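You operate a simulated robot arm through the tools that you are given. There is no shell and no other tool. Be economical: measure what you need, move in short steps, check, and stop when the job is done.

Carry out the task below with a simulated two-armed robot. There is one attempt and no reset: what you move stays moved.

Task
Pick up the small cream jug with one hand, pass it to the other hand and put it on the desk top. Set down upright: small cream jug.

The check looks at the end state, three seconds after you hand in, the way a careful person would. Anything else that was tipped, shoved, dropped, spilled or broken makes it a failure.

Robot
Two 7-joint arms with two-finger parallel grippers on one trunk, on a base that drives. Base frame: it is fixed to the floor where the robot stands at the start and does not move with it; the origin is under the middle of the robot, x ahead of it, y to its left, z up. Units: m, rad, N and s.
The left shoulder is at the start at [0.05, 0.161, 1.098], the right one opposite. With the tool pointing down near the work surface each hand reaches from about 0.22 to 0.68 m from the robot's upright axis, wherever it stands, measured 20 degrees to its own side. Places, roughly: desk top [-0.4, 4.7, 0.8]. Payload 3.43 kg a hand.
The tool frame of a hand sits at the grasp point between the pads (the TCP): z along the fingers, y along the line on which they close. The tips reach 0.03 m beyond it. Largest opening 0.094 m; finger width 0.028, thickness 0.01; the body of the gripper, 0.05 by 0.096 m, starts 0.055 m behind the TCP.
Orientation is that of the tool frame in the base frame, as a unit quaternion [x, y, z, w]. With the fingers straight down and closing along the base's y, the tool's x points along the base's -x, its y along +y and its z along -z.

Tools
- The arms move only by the tool apply_moves. It takes "left_rows", "right_rows" or both (then of equal length, played together; a hand with none holds still); each is one flat list of numbers, 7 for each row, row after row: the shift along the tool's x, y, z in m, then the turn, a rotation vector about the tool's x, y, z in rad, then the opening, from 0 (shut) to 1 (fully open). In form: [tx, ty, tz, wx, wy, wz, fingers, tx, ty, tz, wx, wy, wz, fingers, ...]. A call has 1 to 12 rows; each row shifts and turns the commanded pose from where the row before left it, along the tool's axes as they then stand. Each row takes 0.2 s and may step no farther than 0.05 m and 0.15 rad from the row before; otherwise, or with a gripper value out of range, the whole call is refused. A pose out of reach is approached as far as the arm can. The call stops where the force on the tool passes 40 N (or 10 N more than at its start, if that is more) or the arm is blocked; 0.2 s more then pass. The fingers move at their own pace (about 0.045 m/s each) and stop on an object; they squeeze with about 25 N. The grip force told is the motor's: it shows also when the fingers shut on nothing. Time passes only in rows, and 0.2 s behind the last, so rows that do not move let the fingers close. It gives the time, the measured TCP pose, the force on the tool (base axes), the opening and the grip force at its end, in the units of the frame above (readings bear some noise), with the torque about the TCP (base axes, N m) and any sound that the robot's microphone picked up.
- Cameras (640 x 400 px; columns grow to the right, rows downward): "scene" is now at [0.1257, -0.0258, 1.2256]; the picture's right is [-0.31, -0.95, 0.00], its down [-0.50, 0.16, -0.85] and it looks along [0.81, -0.26, -0.52] (base axes); focal length 274 px, centre (320, 200). "left" rides on the left gripper at [0.076, -0.014, -0.102] in its tool frame; the picture's right is [0.18, 0.98, 0.00], its down [-0.75, 0.14, -0.64] and it looks along [-0.63, 0.12, 0.77] (tool axes); focal length 243 px, centre (320, 200). "right" rides on the right gripper at [0.076, 0.014, -0.103] in its tool frame; the picture's right is [-0.18, 0.98, 0.00], its down [-0.75, -0.14, -0.64] and it looks along [-0.63, -0.12, 0.77] (tool axes); focal length 243 px, centre (320, 200). There is no depth. A picture from a camera that has moved, and an enlarged one, comes with that camera's place and axes in the base frame and with its lens.
- get_image(camera): a new picture of that camera. No time passes.
- lift_body(by): slides the trunk up (or, below 0, down) by that many m; the arms and the scene camera ride with it, the base frame stays. It gives what a move gives, with no picture.
- drive_base(legs): drives the robot by 1 to 6 legs, each [ahead, left, turn to the left] in m, m and rad, along the robot's own axes; the way and the turn of a leg run together, so that a leg with both is an arc; at most 1.5 m and 3.142 rad a leg. The arms and the cameras ride along, it lands a little off, and it stops where it bumps. It gives what a move gives.
- aim_head(pan, tilt): turns the head with the scene camera to pan (to the left, within 1.396 rad either way) and tilt (down, from -0.506 to 1.204), counted from straight ahead of the robot. It gives what a move gives.
- close_up(camera, box): a new picture of the part [left, top, right, bottom] of that camera's present view, enlarged. No time passes.
- sign_off(): hands the job in; it is judged then, once.

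Go step by step. Nothing tells you exact positions but the pictures and the camera data: compare them with the known pose of the tool, close in by small moves and look again before you grip or let go. The budget is 120 turns and 88 pictures, counting those below and the enlarged ones. Unless the task says otherwise, let go and move clear before handing in, and close with one line.

The tools are called after ">>>" as name(argument=value, ...) on one line, values as JSON. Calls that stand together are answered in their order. apply_moves: Moves the arms, as the interface text tells. Its arguments: {"type":"object","properties":{"left_rows":{"type":"array","items":{"type":"number"}},"right_rows":{"type":"array","items":{"type":"number"}}},"required":[]} The other tools are called the same way: lift_body (by) slides the trunk up or down; drive_base (legs) drives the base; aim_head (pan, tilt) turns the head that bears the scene camera; get_image (camera) takes a picture; close_up (camera, box) takes an enlarged picture of a part of a camera's view; sign_off () hands the job in.

At the start:

```text
t: 0.0
left_tcp_pos: [0.4605, 0.1068, 1.0447]
left_ee_rot: [0.0, 1.0, 0.001, -0.001]
left_force: [-0.1, 0.8, 0.2]
left_wrist_torque: [0.01, 0.02, -0.01]
left_width: 0.094
left_grasp_force: 0.0
right_tcp_pos: [0.4106, -0.3915, 1.1004]
right_ee_rot: [0.0, 1.0, 0.0, 0.001]
right_force: [0.5, -0.2, -0.1]
right_wrist_torque: [0.03, 0.04, 0.01]
right_width: 0.094
right_grasp_force: 0.1
trunk travel left (down, up): [-0.125, 0.142]
robot x, y, heading: [-0.0004, 0.0011, 0.001]
head pan, tilt: [-0.312, 0.552]
```

scene: 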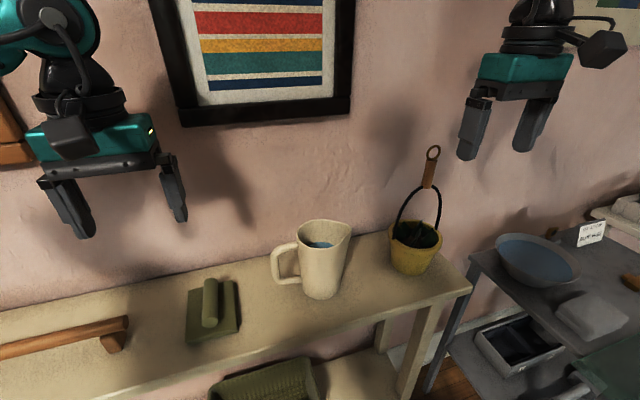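
right: 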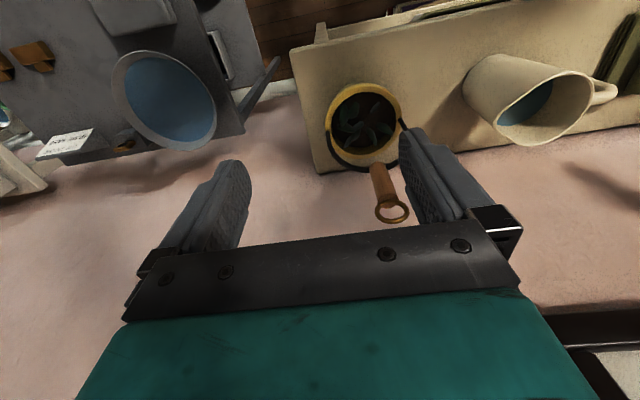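
left: 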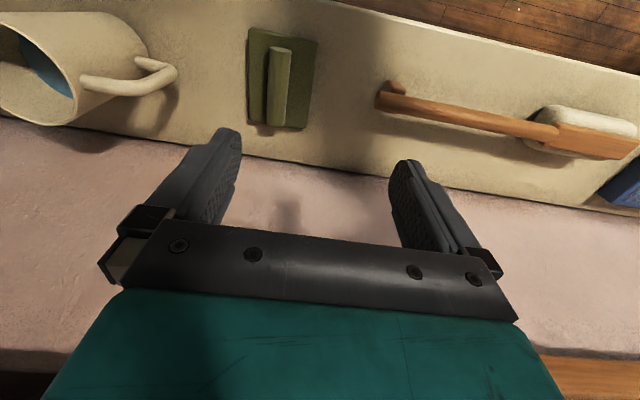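

I see a cream jug with a blue inside on a narrow shelf ahead, next to a yellow bucket and green items. I'll look closer and look around for other jugs and the desk.

>>> close_up(camera="scene", box=[240, 180, 400, 320])

>>> aim_head(pan=0.5, tilt=0.5)

>>> get_image(camera="scene")

>>> aim_head(pan=1.39, tilt=0.25)

>>> get_image(camera="scene")

>>> aim_head(pan=-0.9, tilt=0.5)

>>> get_image(camera="scene")

```text
2.86 times, centred on (320, 250) of scene
camera zoom: at [0.1257, -0.0258, 1.2256], right [-0.31, -0.95, 0.0], down [-0.5, 0.16, -0.85], along [0.81, -0.26, -0.52], focal length 783 px, centre (320, 57)
```

zoom: 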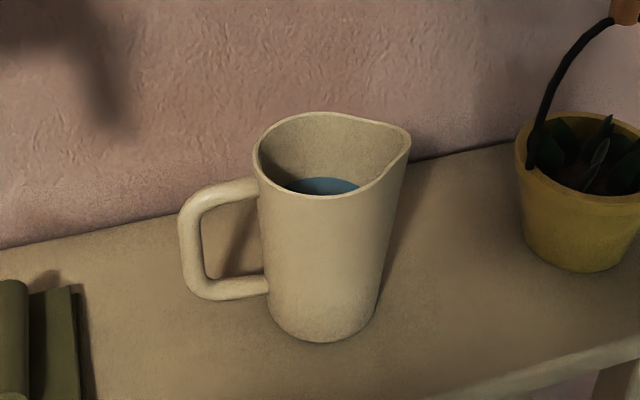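

```text
t: 1.1
left_tcp_pos: [0.461, 0.106, 1.0443]
left_ee_rot: [0.0, 1.0, 0.0, 0.0]
left_force: [0.0, 0.3, -1.0]
left_wrist_torque: [0.0, 0.0, -0.01]
left_width: 0.0939
left_grasp_force: 0.0
right_tcp_pos: [0.4105, -0.3924, 1.0995]
right_ee_rot: [0.0, 1.0, 0.0, 0.0]
right_force: [1.8, -0.7, -0.4]
right_wrist_torque: [-0.01, 0.01, -0.01]
right_width: 0.094
right_grasp_force: 0.0
trunk travel left (down, up): [-0.125, 0.142]
robot x, y, heading: [-0.0004, 0.0005, 0.001]
head pan, tilt: [0.499, 0.499]
```

```text
83 pictures are left
camera scene: at [0.1202, 0.0453, 1.2303], right [0.48, -0.88, 0.0], down [-0.42, -0.23, -0.88], along [0.77, 0.42, -0.48], focal length 274 px, centre (320, 200)
```

scene: 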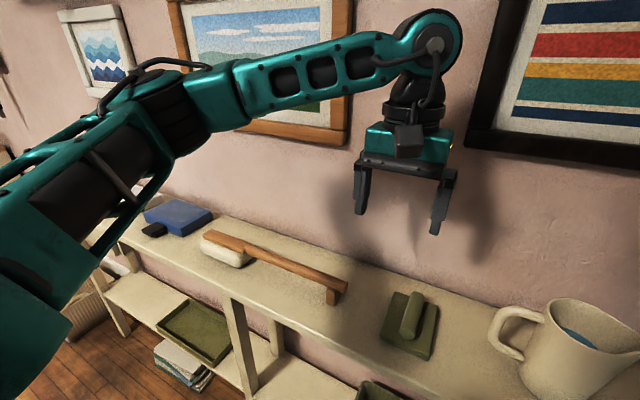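

```text
t: 2.3
left_tcp_pos: [0.4609, 0.1061, 1.0452]
left_ee_rot: [0.0, 1.0, 0.0, 0.0]
left_force: [0.2, 0.2, 0.9]
left_wrist_torque: [-0.04, 0.0, -0.03]
left_width: 0.0942
left_grasp_force: 0.0
right_tcp_pos: [0.4113, -0.391, 1.098]
right_ee_rot: [0.001, 1.0, 0.0, 0.0]
right_force: [0.0, 0.3, -0.3]
right_wrist_torque: [-0.01, 0.0, 0.04]
right_width: 0.094
right_grasp_force: 0.2
trunk travel left (down, up): [-0.125, 0.142]
robot x, y, heading: [-0.0007, 0.0044, -0.0]
head pan, tilt: [1.389, 0.25]
```

```text
82 pictures are left
camera scene: at [0.0572, 0.0936, 1.2534], right [0.98, -0.18, 0.0], down [-0.04, -0.24, -0.97], along [0.18, 0.95, -0.25], focal length 274 px, centre (320, 200)
```

scene: 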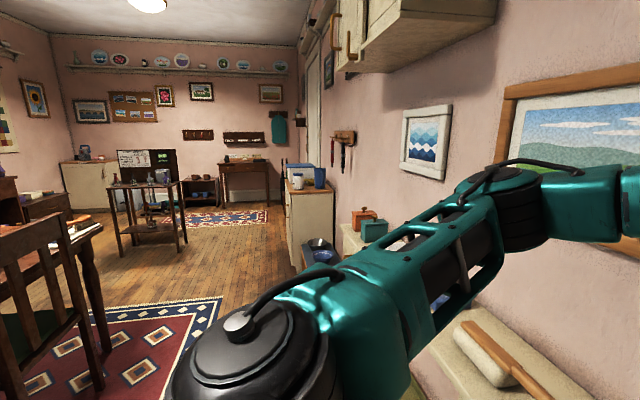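

```text
t: 4.5
left_tcp_pos: [0.46, 0.1065, 1.0433]
left_ee_rot: [0.0, 1.0, 0.001, 0.0]
left_force: [-1.1, 0.2, 0.5]
left_wrist_torque: [0.0, 0.01, -0.02]
left_width: 0.0942
left_grasp_force: 0.1
right_tcp_pos: [0.4115, -0.3899, 1.0994]
right_ee_rot: [0.0, 1.0, 0.0, -0.001]
right_force: [0.4, 0.3, 0.7]
right_wrist_torque: [-0.01, 0.0, 0.02]
right_width: 0.0939
right_grasp_force: 0.1
trunk travel left (down, up): [-0.125, 0.142]
robot x, y, heading: [-0.0008, -0.0031, 0.003]
head pan, tilt: [-0.901, 0.499]
```

```text
81 pictures are left
camera scene: at [0.0969, -0.0695, 1.2303], right [-0.78, -0.62, 0.0], down [-0.3, 0.38, -0.88], along [0.55, -0.69, -0.48], focal length 274 px, centre (320, 200)
```

scene: 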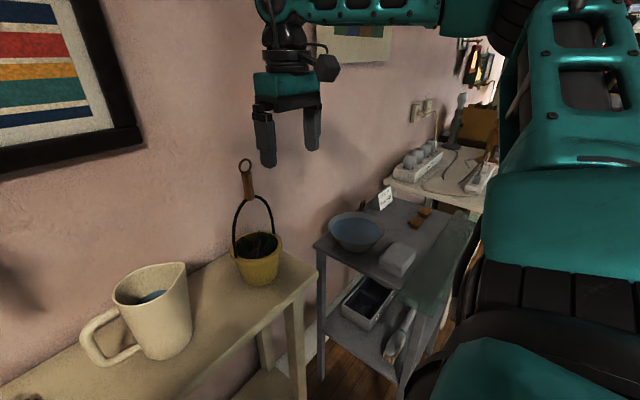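

The jug is at about (0.46, -0.13), roughly 0.14 m tall and 0.08 m wide, with liquid in it and its handle to the left (+y). My plan is to grip it from above with the left hand, closing across the handle plane, then pass it to the right hand, which will come in low from the side. First I'll turn the left hand while it is still high.

>>> apply_moves(left_rows=[0, 0, 0, 0, 0, 0.15, 1, 0, 0, 0, 0, 0, 0.15, 1, 0, 0, 0, 0, 0, 0.15, 1, 0, 0, 0, 0, 0, 0.15, 1, 0, 0, 0, 0, 0, 0.15, 1, 0, 0, 0, 0, 0, 0.15, 1, 0, 0, 0, 0, 0, 0.15, 1, 0, 0, 0, 0, 0, 0.15, 1, 0, 0, 0, 0, 0, 0.15, 1, 0, 0, 0, 0, 0, 0, 1])

>>> get_image(camera="left")

>>> aim_head(pan=-0.25, tilt=0.65)

>>> get_image(camera="scene")

```text
t: 6.7
left_tcp_pos: [0.3666, 0.0994, 1.048]
left_ee_rot: [0.624, 0.781, 0.001, 0.001]
left_force: [0.3, 0.1, 0.0]
left_wrist_torque: [0.05, 0.03, 0.0]
left_width: 0.0941
left_grasp_force: 0.0
left hand out of reach, approached as far as the arm can: row 8, 9
right_tcp_pos: [0.411, -0.3894, 1.0988]
right_ee_rot: [0.0, 1.0, -0.001, 0.0]
right_force: [0.3, -0.7, 0.9]
right_wrist_torque: [0.0, 0.01, 0.0]
right_width: 0.0941
right_grasp_force: 0.0
trunk travel left (down, up): [-0.125, 0.142]
robot x, y, heading: [-0.0022, 0.0028, -0.001]
head pan, tilt: [-0.901, 0.499]
```

```text
80 pictures are left
camera left: at [0.3352, 0.171, 1.1483], right [0.92, 0.4, 0.0], down [0.3, -0.7, 0.64], along [0.26, -0.59, -0.77], focal length 243 px, centre (320, 200)
```

left: 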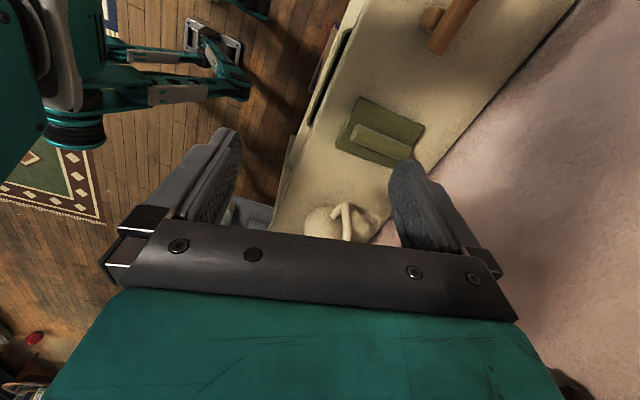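

```text
t: 7.7
left_tcp_pos: [0.3669, 0.0999, 1.0466]
left_ee_rot: [0.624, 0.781, 0.0, -0.001]
left_force: [-0.6, 0.0, 0.3]
left_wrist_torque: [-0.03, -0.02, 0.01]
left_width: 0.094
left_grasp_force: 0.2
right_tcp_pos: [0.4111, -0.3914, 1.0991]
right_ee_rot: [0.0, 1.0, 0.001, 0.0]
right_force: [-1.3, 0.0, -0.2]
right_wrist_torque: [0.01, 0.0, -0.02]
right_width: 0.0942
right_grasp_force: 0.0
trunk travel left (down, up): [-0.125, 0.142]
robot x, y, heading: [0.0002, -0.0001, 0.001]
head pan, tilt: [-0.25, 0.649]
```

```text
79 pictures are left
camera scene: at [0.1244, -0.0197, 1.2169], right [-0.25, -0.97, 0.0], down [-0.59, 0.15, -0.8], along [0.77, -0.2, -0.6], focal length 274 px, centre (320, 200)
```

scene: 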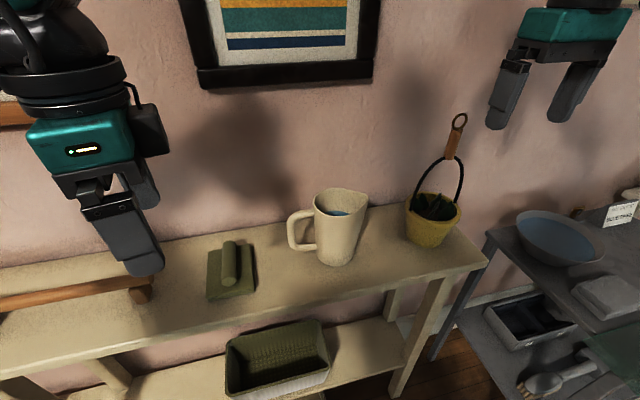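

The left hand has turned but was drawn back to x≈0.37. I'll slide it to the right toward the jug at this height and see how far it reaches.

>>> apply_moves(left_rows=[-0.04, 0, 0, 0, 0, 0, 1, -0.04, 0, 0, 0, 0, 0, 1, -0.04, 0, 0, 0, 0, 0, 1, -0.04, 0, 0, 0, 0, 0, 1, -0.04, 0, 0, 0, 0, 0, 1, -0.03, 0, 0, 0, 0, 0, 1])

>>> get_image(camera="scene")

>>> get_image(camera="left")

```text
t: 9.1
left_tcp_pos: [0.3981, -0.0548, 1.0431]
left_ee_rot: [0.622, 0.783, -0.001, 0.0]
left_force: [0.3, -0.2, 0.2]
left_wrist_torque: [0.0, 0.0, 0.0]
left_width: 0.0942
left_grasp_force: 0.2
left hand out of reach, approached as far as the arm can: row 5, 6
right_tcp_pos: [0.4122, -0.3903, 1.0989]
right_ee_rot: [0.0, 1.0, 0.0, 0.0]
right_force: [-0.3, 0.7, 0.5]
right_wrist_torque: [0.0, 0.0, -0.01]
right_width: 0.0938
right_grasp_force: 0.0
trunk travel left (down, up): [-0.125, 0.142]
robot x, y, heading: [-0.0002, -0.0004, 0.0]
head pan, tilt: [-0.25, 0.649]
```

```text
78 pictures are left
camera scene: at [0.1244, -0.0197, 1.2169], right [-0.25, -0.97, 0.0], down [-0.59, 0.15, -0.8], along [0.77, -0.2, -0.6], focal length 274 px, centre (320, 200)
```

scene: 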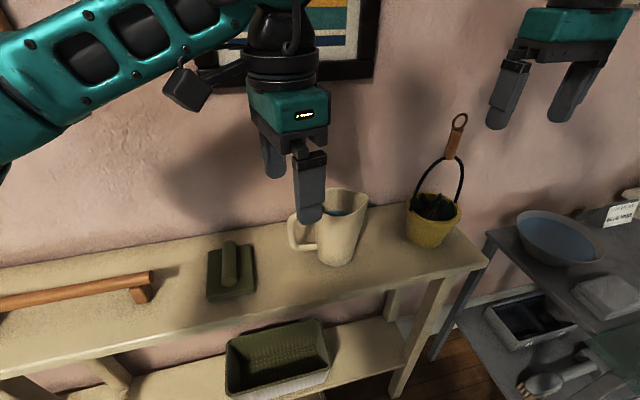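

```text
77 pictures are left
camera left: at [0.3676, 0.0168, 1.146], right [0.92, 0.4, 0.0], down [0.31, -0.7, 0.64], along [0.26, -0.59, -0.77], focal length 243 px, centre (320, 200)
```

left: 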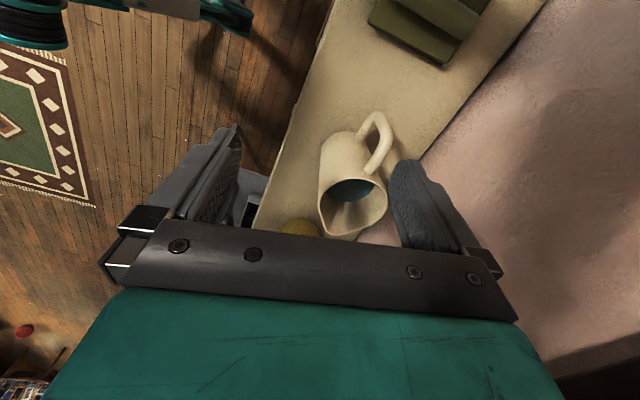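

At this height the left hand stops short. I'll pull it back, raise the trunk for better reach, and move the base a little to the right.

>>> apply_moves(left_rows=[0.04, 0, 0, 0, 0, 0, 1, 0.04, 0, 0, 0, 0, 0, 1, 0.04, 0, 0, 0, 0, 0, 1])

>>> lift_body(by=0.1)

>>> drive_base(legs=[[0, -0.13, 0]])

>>> aim_head(pan=0.0, tilt=0.75)

>>> get_image(camera="scene")

>>> get_image(camera="left")

```text
t: 9.9
left_tcp_pos: [0.3762, 0.0631, 1.0454]
left_ee_rot: [0.625, 0.781, 0.0, 0.0]
left_force: [-0.9, 0.0, -0.2]
left_wrist_torque: [-0.02, -0.01, 0.0]
left_width: 0.094
left_grasp_force: 0.1
right_tcp_pos: [0.4122, -0.3915, 1.1004]
right_ee_rot: [0.0, 1.0, 0.001, 0.001]
right_force: [-0.5, 0.4, -0.5]
right_wrist_torque: [-0.02, 0.01, 0.01]
right_width: 0.094
right_grasp_force: 0.1
trunk travel left (down, up): [-0.125, 0.142]
robot x, y, heading: [-0.0018, -0.0009, 0.002]
head pan, tilt: [-0.25, 0.649]
```

```text
t: 11.2
left_tcp_pos: [0.3754, 0.062, 1.1446]
left_ee_rot: [0.624, 0.781, 0.0, 0.001]
left_force: [0.1, -0.2, -0.1]
left_wrist_torque: [0.01, 0.02, 0.03]
left_width: 0.0942
left_grasp_force: 0.0
right_tcp_pos: [0.4116, -0.3915, 1.1989]
right_ee_rot: [0.001, 1.0, 0.0, 0.001]
right_force: [0.0, 0.4, 0.2]
right_wrist_torque: [-0.02, 0.01, -0.01]
right_width: 0.0942
right_grasp_force: 0.1
trunk travel left (down, up): [-0.225, 0.042]
robot x, y, heading: [-0.0018, -0.0021, 0.002]
head pan, tilt: [-0.25, 0.649]
```

```text
t: 12.5
left_tcp_pos: [0.3759, -0.0689, 1.1444]
left_ee_rot: [0.624, 0.781, 0.0, 0.001]
left_force: [0.1, -0.4, 0.5]
left_wrist_torque: [0.03, 0.0, 0.01]
left_width: 0.0943
left_grasp_force: 0.1
right_tcp_pos: [0.4113, -0.521, 1.1991]
right_ee_rot: [0.0, 1.0, 0.0, 0.0]
right_force: [0.2, -0.1, -0.6]
right_wrist_torque: [0.01, -0.02, 0.02]
right_width: 0.0939
right_grasp_force: 0.0
trunk travel left (down, up): [-0.225, 0.042]
robot x, y, heading: [-0.0007, -0.1291, 0.0]
head pan, tilt: [-0.25, 0.649]
```

```text
t: 13.3
left_tcp_pos: [0.3751, -0.0682, 1.145]
left_ee_rot: [0.624, 0.781, 0.001, 0.001]
left_force: [-1.1, -0.4, 0.3]
left_wrist_torque: [-0.02, 0.02, 0.0]
left_width: 0.0942
left_grasp_force: 0.1
right_tcp_pos: [0.4113, -0.5218, 1.199]
right_ee_rot: [0.0, 1.0, 0.0, 0.0]
right_force: [0.2, 0.2, -1.2]
right_wrist_torque: [-0.02, -0.01, 0.0]
right_width: 0.094
right_grasp_force: 0.1
trunk travel left (down, up): [-0.225, 0.042]
robot x, y, heading: [0.001, -0.1312, -0.0]
head pan, tilt: [0.0, 0.75]
```

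```text
76 pictures are left
camera scene: at [0.1232, -0.1278, 1.3083], right [0.0, -1.0, 0.0], down [-0.68, 0.0, -0.73], along [0.73, 0.0, -0.68], focal length 274 px, centre (320, 200)
```

scene: 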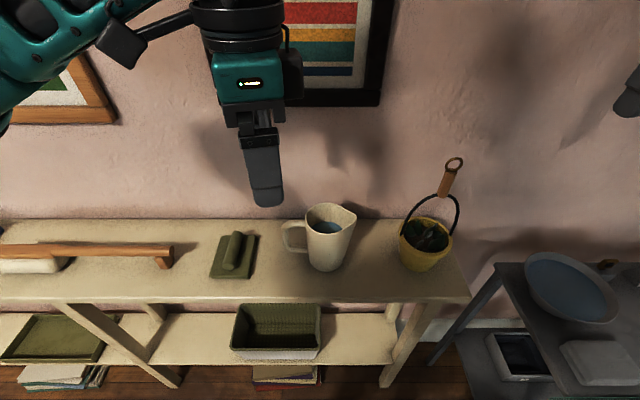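

```text
75 pictures are left
camera left: at [0.3446, 0.0043, 1.247], right [0.92, 0.4, 0.0], down [0.3, -0.7, 0.64], along [0.25, -0.59, -0.77], focal length 243 px, centre (320, 200)
```

left: 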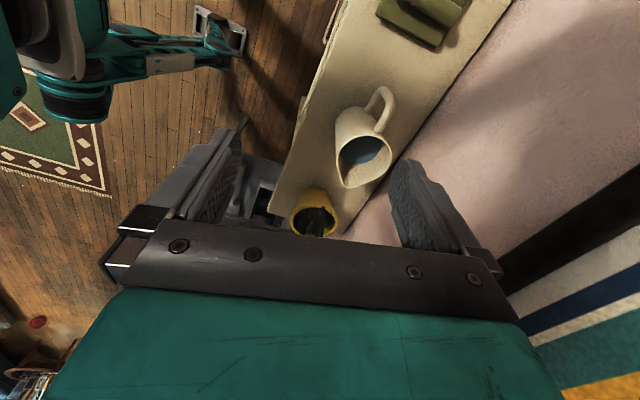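

The jug's rim centre triangulates to about (0.475, -0.142, 0.94). Next I'll lower the left hand to a clear height and move it over the jug.

>>> apply_moves(left_rows=[0, 0, 0.03, 0, 0, 0, 1, 0, 0, 0.03, 0, 0, 0, 1, 0, 0, 0.03, 0, 0, 0, 1, -0.03, 0.025, 0, 0, 0, 0, 1, -0.03, 0.025, 0, 0, 0, 0, 1, -0.03, 0.026, 0, 0, 0, 0, 1])

>>> get_image(camera="scene")

>>> get_image(camera="left")

```text
t: 14.7
left_tcp_pos: [0.3764, -0.0668, 1.0637]
left_ee_rot: [0.623, 0.782, -0.001, 0.0]
left_force: [-0.6, 0.0, -0.6]
left_wrist_torque: [0.02, 0.02, -0.01]
left_width: 0.094
left_grasp_force: 0.2
left hand out of reach, approached as far as the arm can: row 3, 4, 5, 6
right_tcp_pos: [0.4103, -0.5209, 1.1991]
right_ee_rot: [0.0, 1.0, 0.0, 0.0]
right_force: [-0.2, -0.8, 0.1]
right_wrist_torque: [0.01, 0.02, -0.03]
right_width: 0.0939
right_grasp_force: 0.1
trunk travel left (down, up): [-0.225, 0.042]
robot x, y, heading: [-0.0035, -0.1273, -0.0]
head pan, tilt: [0.0, 0.75]
```

```text
74 pictures are left
camera scene: at [0.1232, -0.1277, 1.3083], right [0.0, -1.0, 0.0], down [-0.68, 0.0, -0.73], along [0.73, 0.0, -0.68], focal length 274 px, centre (320, 200)
```

scene: 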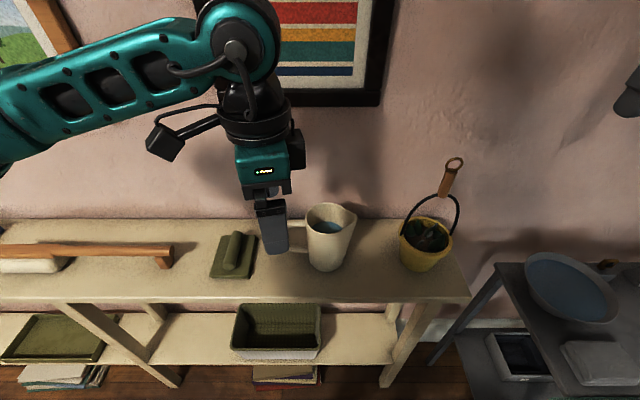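

```text
73 pictures are left
camera left: at [0.3452, 0.0054, 1.1658], right [0.92, 0.4, 0.0], down [0.31, -0.7, 0.64], along [0.26, -0.59, -0.77], focal length 243 px, centre (320, 200)
```

left: 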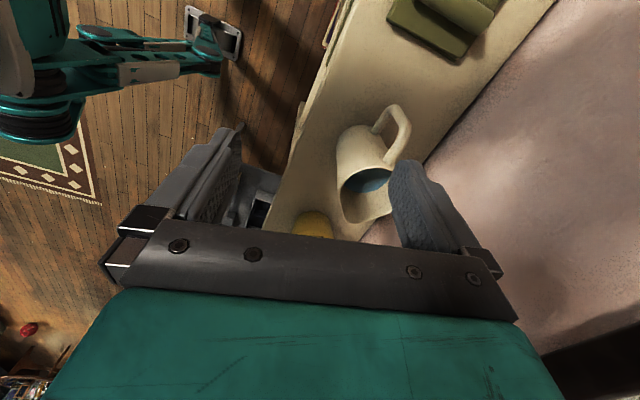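

Every target is refused at this yaw, which looks like a wrist limit. I'll turn the hand the other way (camera toward -y) after rising a little.

>>> apply_moves(left_rows=[0, 0, -0.04, 0, 0, 0, 1, 0, 0, 0, 0, 0, -0.15, 1, 0, 0, 0, 0, 0, -0.15, 1, 0, 0, 0, 0, 0, -0.15, 1, 0, 0, 0, 0, 0, -0.15, 1, 0, 0, 0, 0, 0, -0.15, 1, 0, 0, 0, 0, 0, -0.15, 1, 0, 0, 0, 0, 0, -0.15, 1, 0, 0, 0, 0, 0, -0.15, 1, 0, 0, 0, 0, 0, -0.15, 1])

>>> apply_moves(left_rows=[0, 0, 0, 0, 0, -0.15, 1, 0, 0, 0, 0, 0, -0.15, 1, 0, 0, 0, 0, 0, -0.15, 1, 0, 0, 0, 0, 0, -0.15, 1, 0, 0, 0, 0, 0, -0.15, 1, 0, 0, 0, 0, 0, -0.15, 1, 0, 0, 0, 0, 0, -0.15, 1, 0, 0, 0, 0, 0, -0.15, 1, 0, 0, 0, 0, 0, -0.15, 1])

>>> get_image(camera="scene")

```text
t: 16.9
left_tcp_pos: [0.3735, -0.0697, 1.1046]
left_ee_rot: [-0.001, 1.0, 0.0, 0.0]
left_force: [-0.3, -0.2, -1.0]
left_wrist_torque: [0.01, -0.01, -0.01]
left_width: 0.094
left_grasp_force: 0.1
right_tcp_pos: [0.4109, -0.5209, 1.199]
right_ee_rot: [0.001, 1.0, 0.0, -0.001]
right_force: [0.6, 0.4, 0.2]
right_wrist_torque: [-0.02, -0.03, -0.01]
right_width: 0.0941
right_grasp_force: 0.0
trunk travel left (down, up): [-0.225, 0.042]
robot x, y, heading: [0.0006, -0.13, -0.001]
head pan, tilt: [0.0, 0.75]
```

```text
t: 18.9
left_tcp_pos: [0.373, -0.0702, 1.104]
left_ee_rot: [-0.626, 0.78, 0.0, 0.0]
left_force: [1.0, 0.3, -0.2]
left_wrist_torque: [0.01, -0.01, 0.03]
left_width: 0.0938
left_grasp_force: 0.0
right_tcp_pos: [0.4108, -0.5207, 1.1987]
right_ee_rot: [0.0, 1.0, 0.0, 0.0]
right_force: [0.0, 0.3, -0.5]
right_wrist_torque: [-0.04, -0.01, -0.04]
right_width: 0.094
right_grasp_force: 0.2
trunk travel left (down, up): [-0.225, 0.042]
robot x, y, heading: [0.0045, -0.1283, 0.002]
head pan, tilt: [0.0, 0.75]
```

```text
72 pictures are left
camera scene: at [0.1232, -0.1277, 1.3083], right [0.0, -1.0, 0.0], down [-0.68, 0.0, -0.73], along [0.73, 0.0, -0.68], focal length 274 px, centre (320, 200)
```

scene: 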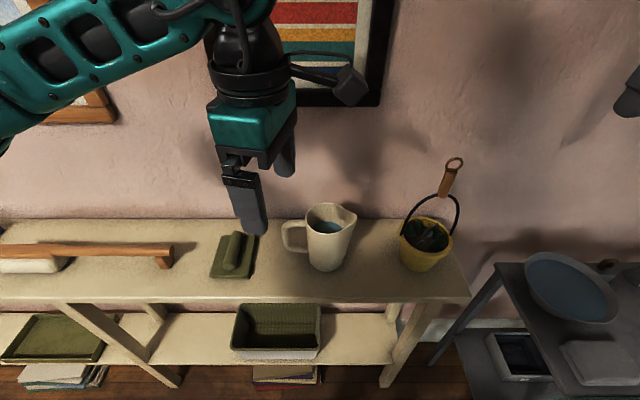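

That orientation works. Now I'll move over the jug at the same height.

>>> apply_moves(left_rows=[0.016, -0.0375, 0, 0, 0, 0, 1, 0.016, -0.0375, 0, 0, 0, 0, 1, 0.016, -0.0375, 0, 0, 0, 0, 1, 0, 0, 0.02, 0, 0, 0, 1, 0, 0, 0.02, 0, 0, 0, 1])

>>> get_image(camera="scene")

>>> get_image(camera="left")

>>> get_image(camera="right")

```text
t: 20.1
left_tcp_pos: [0.4741, -0.141, 1.063]
left_ee_rot: [-0.624, 0.781, -0.001, -0.001]
left_force: [-0.3, 0.3, 0.6]
left_wrist_torque: [-0.05, 0.01, 0.0]
left_width: 0.0939
left_grasp_force: 0.0
right_tcp_pos: [0.4111, -0.5211, 1.1997]
right_ee_rot: [-0.001, 1.0, -0.001, 0.0]
right_force: [-0.6, 0.0, -0.3]
right_wrist_torque: [-0.01, 0.01, 0.02]
right_width: 0.0942
right_grasp_force: 0.0
trunk travel left (down, up): [-0.225, 0.042]
robot x, y, heading: [-0.0005, -0.126, -0.004]
head pan, tilt: [0.0, 0.75]
```

```text
71 pictures are left
camera scene: at [0.1234, -0.1279, 1.3083], right [0.0, -1.0, 0.0], down [-0.68, 0.0, -0.73], along [0.73, 0.0, -0.68], focal length 274 px, centre (320, 200)
```

scene: 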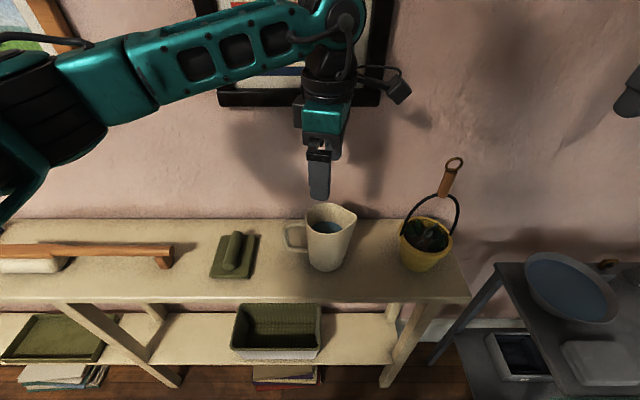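

```text
70 pictures are left
camera left: at [0.4695, -0.2178, 1.1651], right [-1.0, 0.04, 0.0], down [0.03, 0.77, 0.64], along [0.02, 0.64, -0.77], focal length 243 px, centre (320, 200)
```

left: 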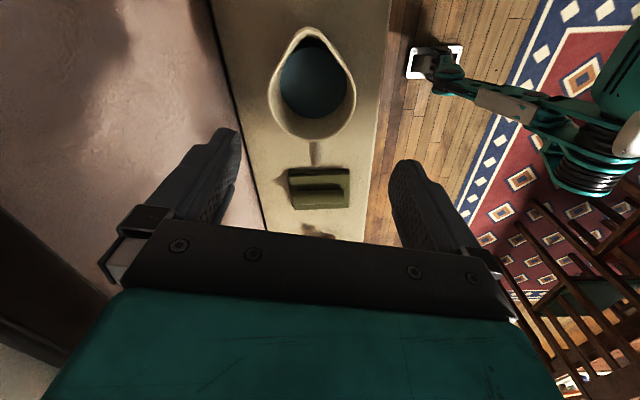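

```text
69 pictures are left
camera right: at [0.3346, -0.5052, 1.3007], right [0.18, 0.98, 0.0], down [0.75, -0.14, 0.64], along [0.63, -0.12, -0.77], focal length 243 px, centre (320, 200)
```

right: 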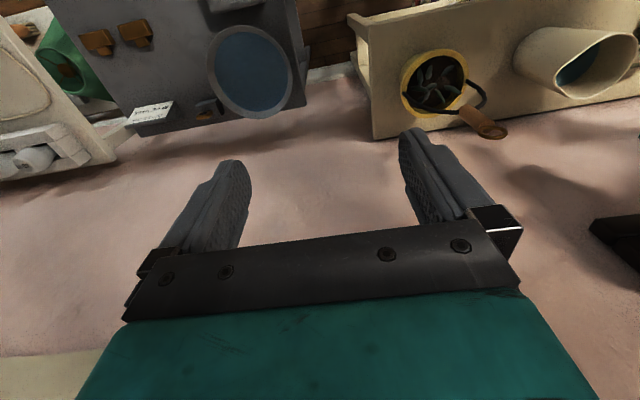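

The left wrist camera gives the rim centre at about (0.478, -0.151) with a diameter near 0.078, and the handle points along +y. I'll align the closing axis with base x, centre the hand and go down to just above the rim.

>>> apply_moves(left_rows=[0, 0, 0, 0, 0, -0.1, 1, 0, 0, 0, 0, 0, -0.1, 1, 0.01, -0.004, 0, 0, 0, 0, 1, 0, 0, 0.03, 0, 0, 0, 1, 0, 0, 0.03, 0, 0, 0, 1, 0, 0, 0.01, 0, 0, 0, 1])

>>> get_image(camera="scene")

>>> get_image(camera="left")

>>> close_up(camera="scene", box=[260, 110, 400, 290])

```text
t: 21.5
left_tcp_pos: [0.4763, -0.1508, 0.9937]
left_ee_rot: [-0.699, 0.715, 0.0, 0.0]
left_force: [-0.4, -0.6, -0.5]
left_wrist_torque: [-0.02, 0.01, 0.01]
left_width: 0.094
left_grasp_force: 0.1
right_tcp_pos: [0.4117, -0.5209, 1.1997]
right_ee_rot: [0.0, 1.0, 0.0, -0.001]
right_force: [0.2, 0.1, -0.6]
right_wrist_torque: [0.01, -0.03, 0.01]
right_width: 0.0941
right_grasp_force: 0.1
trunk travel left (down, up): [-0.225, 0.042]
robot x, y, heading: [-0.0028, -0.1274, 0.0]
head pan, tilt: [0.0, 0.75]
```

```text
68 pictures are left
camera scene: at [0.1232, -0.1277, 1.3083], right [0.0, -1.0, 0.0], down [-0.68, 0.0, -0.73], along [0.73, 0.0, -0.68], focal length 274 px, centre (320, 200)
```

scene: 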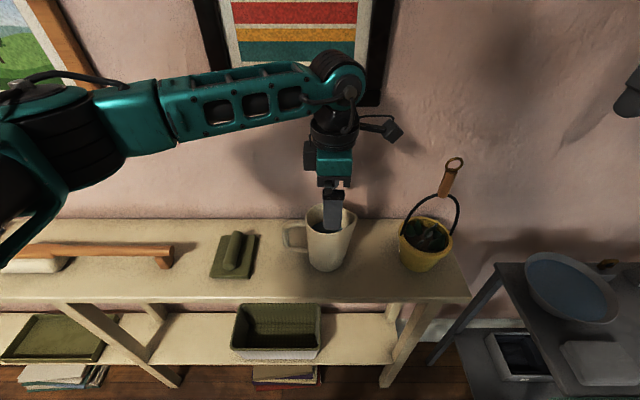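

```text
67 pictures are left
camera left: at [0.4891, -0.2261, 1.0953], right [-0.99, -0.16, 0.0], down [-0.13, 0.76, 0.64], along [-0.1, 0.63, -0.77], focal length 243 px, centre (320, 200)
```

left: 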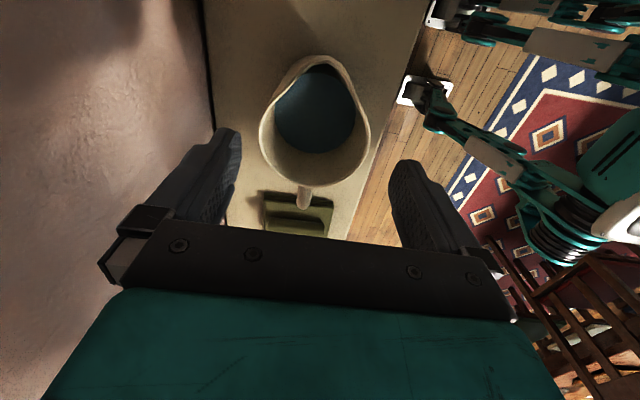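

```text
2.22 times, centred on (330, 200) of scene
camera zoom: at [0.1232, -0.1277, 1.3083], right [0.0, -1.0, 0.0], down [-0.68, 0.0, -0.73], along [0.73, 0.0, -0.68], focal length 609 px, centre (298, 200)
```

zoom: 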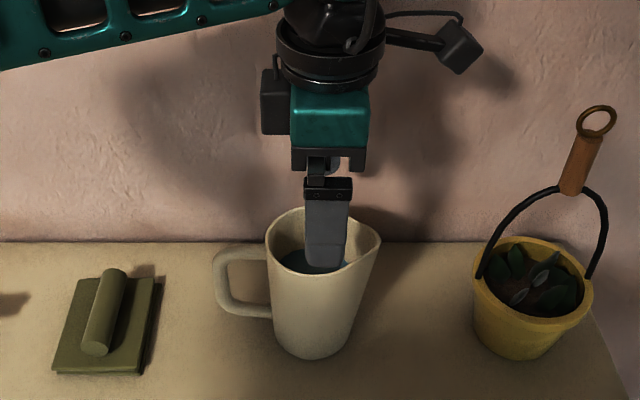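

The jug's centre is near x≈0.481. I'll shift 4 mm that way, lower until the tips are about level with the rim, then check.

>>> apply_moves(left_rows=[0.002, -0.0045, 0, 0, 0, 0, 1, 0, 0, 0.015, 0, 0, 0, 1, 0, 0, 0.015, 0, 0, 0, 1])

>>> get_image(camera="left")

>>> close_up(camera="scene", box=[260, 150, 400, 290])

```text
t: 22.3
left_tcp_pos: [0.4822, -0.1529, 0.9655]
left_ee_rot: [-0.699, 0.715, 0.001, 0.0]
left_force: [0.8, -0.1, -0.7]
left_wrist_torque: [0.0, -0.02, 0.0]
left_width: 0.0938
left_grasp_force: 0.0
right_tcp_pos: [0.4118, -0.521, 1.1984]
right_ee_rot: [0.0, 1.0, 0.0, 0.0]
right_force: [-0.5, -0.1, -0.9]
right_wrist_torque: [-0.02, 0.01, 0.02]
right_width: 0.094
right_grasp_force: 0.1
trunk travel left (down, up): [-0.225, 0.042]
robot x, y, heading: [-0.0004, -0.13, 0.005]
head pan, tilt: [0.0, 0.75]
```

```text
65 pictures are left
camera left: at [0.4944, -0.2295, 1.0667], right [-0.99, -0.16, 0.0], down [-0.13, 0.76, 0.64], along [-0.1, 0.63, -0.77], focal length 243 px, centre (320, 200)
```

left: 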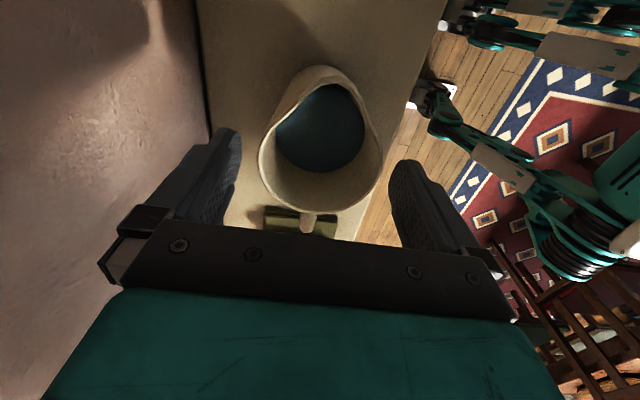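

```text
2.86 times, centred on (330, 220) of scene
camera zoom: at [0.1232, -0.1278, 1.3083], right [0.0, -1.0, 0.0], down [-0.68, 0.0, -0.73], along [0.73, 0.0, -0.68], focal length 783 px, centre (291, 143)
```

zoom: 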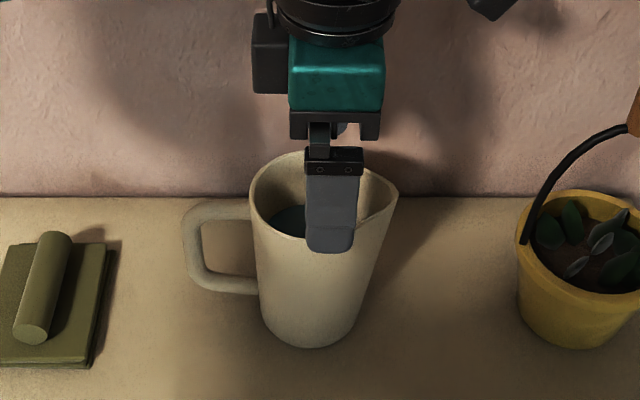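

The fingers straddle the rim evenly, so I'll descend to a TCP height of about 0.897 and check.

>>> apply_moves(left_rows=[0, 0, 0.012, 0, 0, 0, 1, 0, 0, 0.012, 0, 0, 0, 1, 0, 0, 0.012, 0, 0, 0, 1, 0, 0, 0.012, 0, 0, 0, 1, 0, 0, 0.012, 0, 0, 0, 1, 0, 0, 0.008, 0, 0, 0, 1])

>>> get_image(camera="left")

>>> close_up(camera="scene", box=[260, 150, 400, 290])

```text
t: 23.7
left_tcp_pos: [0.4832, -0.1521, 0.8965]
left_ee_rot: [-0.7, 0.714, 0.0, -0.001]
left_force: [0.1, 0.3, -0.7]
left_wrist_torque: [0.0, -0.02, 0.0]
left_width: 0.0941
left_grasp_force: 0.1
right_tcp_pos: [0.4119, -0.5214, 1.1991]
right_ee_rot: [0.0, 1.0, 0.0, 0.0]
right_force: [0.4, -0.7, -0.3]
right_wrist_torque: [-0.02, -0.05, 0.01]
right_width: 0.094
right_grasp_force: 0.0
trunk travel left (down, up): [-0.225, 0.042]
robot x, y, heading: [0.0012, -0.1301, 0.001]
head pan, tilt: [0.0, 0.75]
```

```text
63 pictures are left
camera left: at [0.4951, -0.2283, 0.9977], right [-0.99, -0.16, 0.0], down [-0.13, 0.76, 0.64], along [-0.1, 0.63, -0.77], focal length 243 px, centre (320, 200)
```

left: 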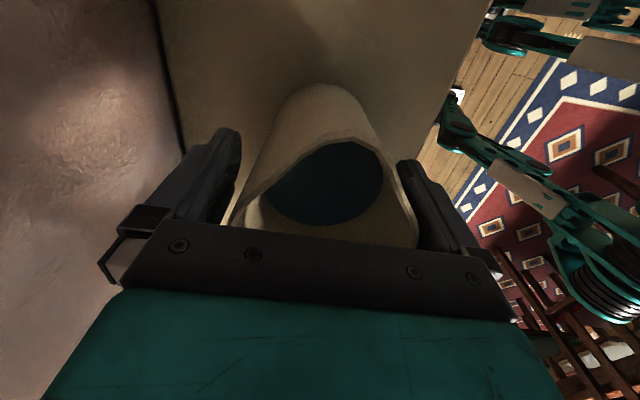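

```text
2.86 times, centred on (330, 220) of scene
camera zoom: at [0.1232, -0.1277, 1.3083], right [0.0, -1.0, 0.0], down [-0.68, 0.0, -0.73], along [0.73, 0.0, -0.68], focal length 783 px, centre (291, 143)
```

zoom: 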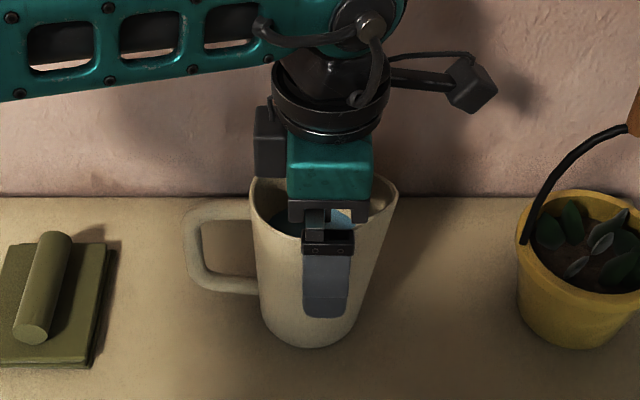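

The fingers straddle the body and nothing is touching, so I'll close the left hand.

>>> apply_moves(left_rows=[0, 0, 0, 0, 0, 0, 0, 0, 0, 0, 0, 0, 0, 0, 0, 0, 0, 0, 0, 0, 0, 0, 0, 0, 0, 0, 0, 0])

>>> get_image(camera="left")

```text
t: 24.7
left_tcp_pos: [0.4845, -0.1522, 0.8962]
left_ee_rot: [-0.7, 0.714, 0.0, 0.0]
left_force: [-1.0, 0.8, 0.0]
left_wrist_torque: [0.0, -0.02, 0.08]
left_width: 0.0865
left_grasp_force: 24.8
right_tcp_pos: [0.4105, -0.5194, 1.1991]
right_ee_rot: [0.0, 1.0, 0.0, 0.0]
right_force: [0.3, 0.4, 0.6]
right_wrist_torque: [-0.01, 0.0, -0.03]
right_width: 0.0942
right_grasp_force: 0.0
trunk travel left (down, up): [-0.225, 0.042]
robot x, y, heading: [-0.0017, -0.1273, -0.002]
head pan, tilt: [0.0, 0.75]
```

```text
61 pictures are left
camera left: at [0.495, -0.2282, 0.9978], right [-0.99, -0.16, 0.0], down [-0.13, 0.76, 0.64], along [-0.11, 0.63, -0.77], focal length 243 px, centre (320, 200)
```

left: 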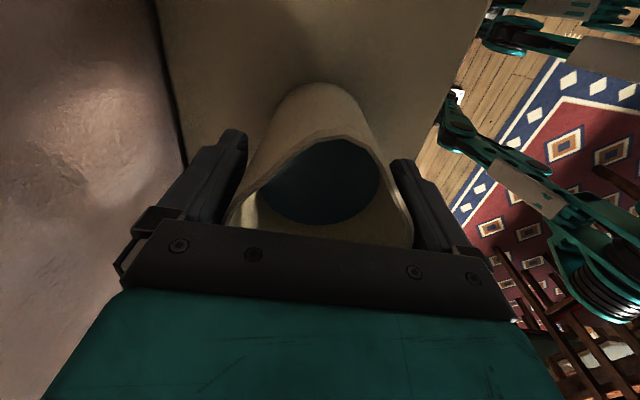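

The grip holds with the fingers at 0.0865 m. I'll lift slowly and check for slipping or tilting.

>>> apply_moves(left_rows=[0, 0, -0.005, 0, 0, 0, 0, 0, 0, -0.01, 0, 0, 0, 0, 0, 0, -0.015, 0, 0, 0, 0, 0, 0, -0.015, 0, 0, 0, 0])

>>> close_up(camera="scene", box=[240, 120, 420, 300])

```text
t: 25.7
left_tcp_pos: [0.4817, -0.1541, 0.9407]
left_ee_rot: [-0.7, 0.714, 0.0, -0.001]
left_force: [0.5, -0.3, -4.5]
left_wrist_torque: [-0.07, 0.01, -0.02]
left_width: 0.0862
left_grasp_force: 24.8
right_tcp_pos: [0.4109, -0.52, 1.1995]
right_ee_rot: [0.0, 1.0, 0.0, 0.0]
right_force: [-0.1, -0.2, -0.1]
right_wrist_torque: [-0.05, 0.02, 0.0]
right_width: 0.0941
right_grasp_force: 0.1
trunk travel left (down, up): [-0.225, 0.042]
robot x, y, heading: [-0.0003, -0.1309, 0.0]
head pan, tilt: [0.0, 0.75]
```

```text
2.22 times, centred on (330, 210) of scene
camera zoom: at [0.1235, -0.1277, 1.3083], right [0.0, -1.0, 0.0], down [-0.68, 0.0, -0.73], along [0.73, 0.0, -0.68], focal length 609 px, centre (298, 178)
```

zoom: 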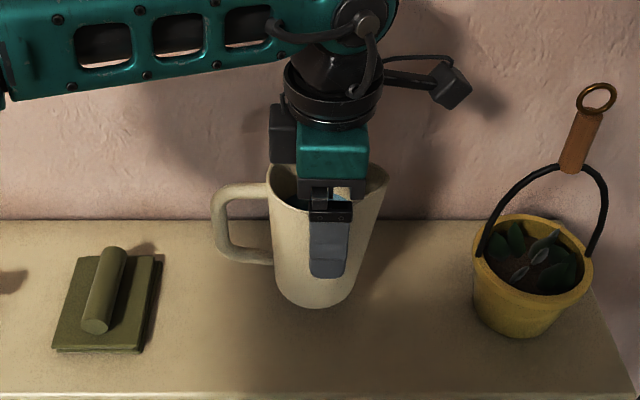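

The jug is lifted level and weighs about 0.45 kg. I'll raise it further and back away from the shelf so there is open space for the hand-over.

>>> apply_moves(left_rows=[0, 0, -0.02, 0, 0, 0, 0, 0, 0, -0.025, 0, 0, 0, 0, 0, 0, -0.025, 0, 0, 0, 0, 0, 0, -0.02, 0, 0, 0, 0])

>>> drive_base(legs=[[-0.35, 0, 0]])

>>> get_image(camera="scene")

```text
t: 26.7
left_tcp_pos: [0.4825, -0.1547, 1.0327]
left_ee_rot: [-0.7, 0.714, 0.001, 0.0]
left_force: [-0.4, 0.7, -4.8]
left_wrist_torque: [-0.07, -0.01, 0.03]
left_width: 0.0854
left_grasp_force: 24.6
right_tcp_pos: [0.4108, -0.5213, 1.1989]
right_ee_rot: [0.001, 1.0, -0.001, 0.0]
right_force: [-0.1, -0.3, 0.1]
right_wrist_torque: [0.0, -0.04, 0.02]
right_width: 0.0942
right_grasp_force: 0.1
trunk travel left (down, up): [-0.225, 0.042]
robot x, y, heading: [-0.0057, -0.1283, 0.001]
head pan, tilt: [0.0, 0.75]
```

```text
t: 28.9
left_tcp_pos: [0.1429, -0.1542, 1.0318]
left_ee_rot: [-0.7, 0.714, 0.0, 0.0]
left_force: [-0.4, 0.4, -4.5]
left_wrist_torque: [-0.08, 0.01, 0.0]
left_width: 0.0854
left_grasp_force: 24.6
right_tcp_pos: [0.0704, -0.5206, 1.199]
right_ee_rot: [-0.001, 1.0, 0.0, 0.0]
right_force: [-0.4, 0.1, 0.0]
right_wrist_torque: [0.06, -0.01, 0.02]
right_width: 0.0939
right_grasp_force: 0.0
trunk travel left (down, up): [-0.225, 0.042]
robot x, y, heading: [-0.3385, -0.1285, 0.0]
head pan, tilt: [0.0, 0.75]
```

```text
59 pictures are left
camera scene: at [-0.2172, -0.1278, 1.3083], right [0.0, -1.0, 0.0], down [-0.68, 0.0, -0.73], along [0.73, 0.0, -0.68], focal length 274 px, centre (320, 200)
```

scene: 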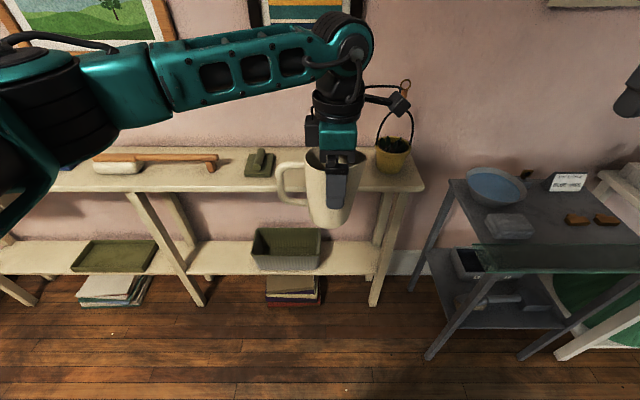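

The jug is steady. Now I'll turn the right hand so its fingers point left (+y), close along x and keep its camera on top, well away from the jug.

>>> apply_moves(right_rows=[0, 0, 0, -0.0864, 0.0864, 0.0864, 1, 0, 0, 0, -0.0864, 0.0864, 0.0864, 1, 0, 0, 0, -0.0864, 0.0864, 0.0864, 1, 0, 0, 0, -0.0864, 0.0864, 0.0864, 1, 0, 0, 0, -0.0864, 0.0864, 0.0864, 1, 0, 0, 0, -0.0864, 0.0864, 0.0864, 1, 0, 0, 0, -0.0864, 0.0864, 0.0864, 1])

>>> apply_moves(right_rows=[0, 0, 0, -0.0864, 0.0864, 0.0864, 1, 0, 0, 0, -0.0864, 0.0864, 0.0864, 1, 0, 0, 0, -0.0864, 0.0864, 0.0864, 1, 0, 0, 0, -0.0864, 0.0864, 0.0864, 1, 0, 0, 0, -0.0864, 0.0864, 0.0864, 1, 0, 0, 0, -0.0864, 0.0864, 0.0864, 1, 0, 0, 0, -0.0864, 0.0864, 0.0864, 1])

>>> aim_head(pan=-0.25, tilt=0.55)

>>> get_image(camera="scene")

```text
t: 30.5
left_tcp_pos: [0.1429, -0.1551, 1.0313]
left_ee_rot: [-0.7, 0.714, 0.0, 0.0]
left_force: [-0.2, -0.5, -4.4]
left_wrist_torque: [-0.08, 0.02, 0.01]
left_width: 0.0855
left_grasp_force: 24.7
right_tcp_pos: [0.0732, -0.5212, 1.1984]
right_ee_rot: [0.289, 0.866, 0.289, -0.289]
right_force: [0.5, -0.6, 0.8]
right_wrist_torque: [0.01, -0.05, -0.02]
right_width: 0.0939
right_grasp_force: 0.1
trunk travel left (down, up): [-0.225, 0.042]
robot x, y, heading: [-0.3404, -0.1283, -0.003]
head pan, tilt: [0.0, 0.75]
```

```text
t: 32.1
left_tcp_pos: [0.1417, -0.1542, 1.0307]
left_ee_rot: [-0.7, 0.714, 0.0, 0.0]
left_force: [-0.4, -0.4, -4.5]
left_wrist_torque: [-0.07, -0.01, -0.02]
left_width: 0.0855
left_grasp_force: 25.5
right_tcp_pos: [0.0714, -0.5199, 1.1983]
right_ee_rot: [-0.5, -0.499, -0.5, 0.501]
right_force: [0.7, -1.1, -0.2]
right_wrist_torque: [0.0, 0.0, 0.02]
right_width: 0.0939
right_grasp_force: 0.1
trunk travel left (down, up): [-0.225, 0.042]
robot x, y, heading: [-0.3407, -0.1298, -0.002]
head pan, tilt: [0.0, 0.75]
```

```text
t: 32.9
left_tcp_pos: [0.1426, -0.1538, 1.0329]
left_ee_rot: [-0.701, 0.714, 0.0, 0.0]
left_force: [-0.6, -0.6, -4.5]
left_wrist_torque: [-0.05, 0.0, -0.02]
left_width: 0.0852
left_grasp_force: 25.1
right_tcp_pos: [0.0715, -0.5198, 1.1991]
right_ee_rot: [0.499, 0.501, 0.499, -0.501]
right_force: [-0.1, 0.4, 0.6]
right_wrist_torque: [-0.03, 0.03, 0.02]
right_width: 0.0939
right_grasp_force: 0.1
trunk travel left (down, up): [-0.225, 0.042]
robot x, y, heading: [-0.3381, -0.1335, -0.003]
head pan, tilt: [-0.25, 0.55]
```

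```text
58 pictures are left
camera scene: at [-0.2125, -0.1499, 1.3256], right [-0.25, -0.97, 0.0], down [-0.51, 0.13, -0.85], along [0.83, -0.21, -0.52], focal length 274 px, centre (320, 200)
```

scene: 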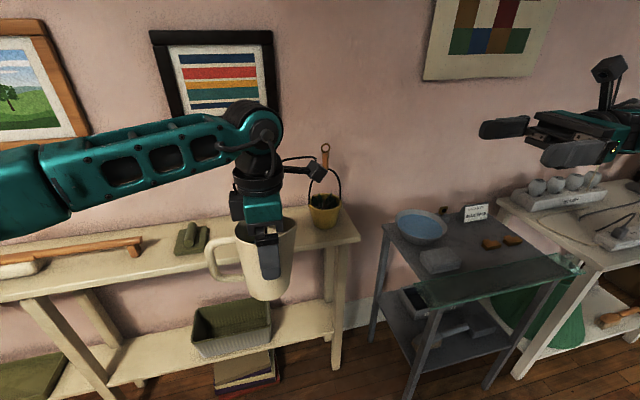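

The right hand is oriented as wanted. Now I'll lower it to the level of the jug's lower body (TCP z≈0.978, jug base ≈0.938), line it up in x and bring it partway in.

>>> apply_moves(right_rows=[-0.0368, 0.0118, 0, 0, 0, 0, 1, -0.0368, 0.0118, 0, 0, 0, 0, 1, -0.0368, 0.0118, 0, 0, 0, 0, 1, -0.0368, 0.0118, 0, 0, 0, 0, 1, -0.0368, 0.0118, 0, 0, 0, 0, 1, -0.0368, 0.0118, 0, 0, 0, 0, 1, 0, 0, 0.045, 0, 0, 0, 1, 0, 0, 0.045, 0, 0, 0, 1, 0, 0, 0.045, 0, 0, 0, 1, 0, 0, 0.045, 0, 0, 0, 1, 0, 0, 0.045, 0, 0, 0, 1])

>>> get_image(camera="right")

>>> get_image(camera="scene")

>>> get_image(camera="left")

```text
t: 35.3
left_tcp_pos: [0.1418, -0.153, 1.032]
left_ee_rot: [-0.7, 0.714, 0.001, 0.0]
left_force: [0.5, 0.1, -4.8]
left_wrist_torque: [-0.08, 0.0, -0.02]
left_width: 0.0852
left_grasp_force: 24.4
right_tcp_pos: [0.0831, -0.2725, 1.0584]
right_ee_rot: [-0.5, -0.501, -0.499, 0.501]
right_force: [0.1, -0.7, 0.1]
right_wrist_torque: [0.0, 0.02, 0.0]
right_width: 0.094
right_grasp_force: 0.3
right hand out of reach, approached as far as the arm can: row 4, 5, 6
trunk travel left (down, up): [-0.225, 0.042]
robot x, y, heading: [-0.3388, -0.1291, 0.002]
head pan, tilt: [-0.25, 0.55]
```

```text
57 pictures are left
camera right: at [0.0972, -0.3747, 1.1337], right [0.98, 0.0, -0.19], down [-0.14, -0.64, -0.75], along [-0.12, 0.77, -0.63], focal length 243 px, centre (320, 200)
```

right: 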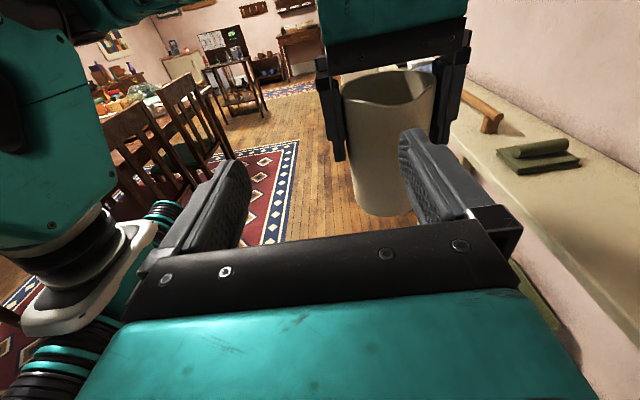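

```text
56 pictures are left
camera scene: at [-0.2123, -0.1492, 1.3256], right [-0.25, -0.97, 0.0], down [-0.51, 0.13, -0.85], along [0.83, -0.21, -0.52], focal length 274 px, centre (320, 200)
```

scene: 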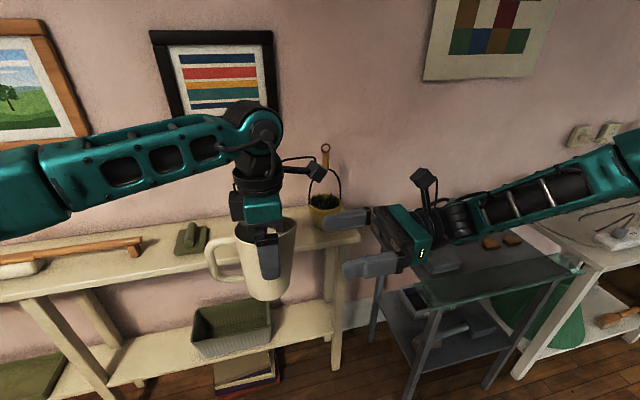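

```text
55 pictures are left
camera left: at [0.1555, -0.229, 1.1338], right [-0.99, -0.16, 0.0], down [-0.13, 0.76, 0.64], along [-0.11, 0.63, -0.77], focal length 243 px, centre (320, 200)
```

left: 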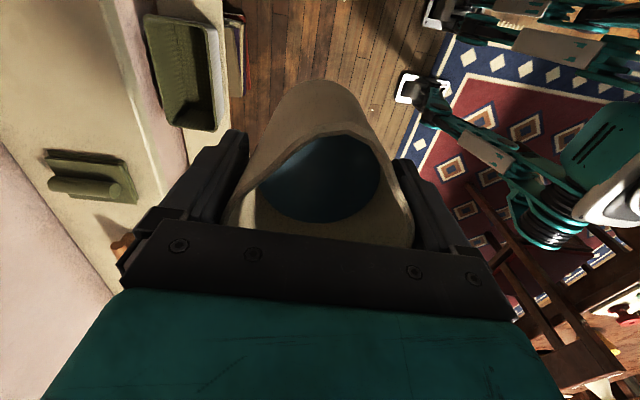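

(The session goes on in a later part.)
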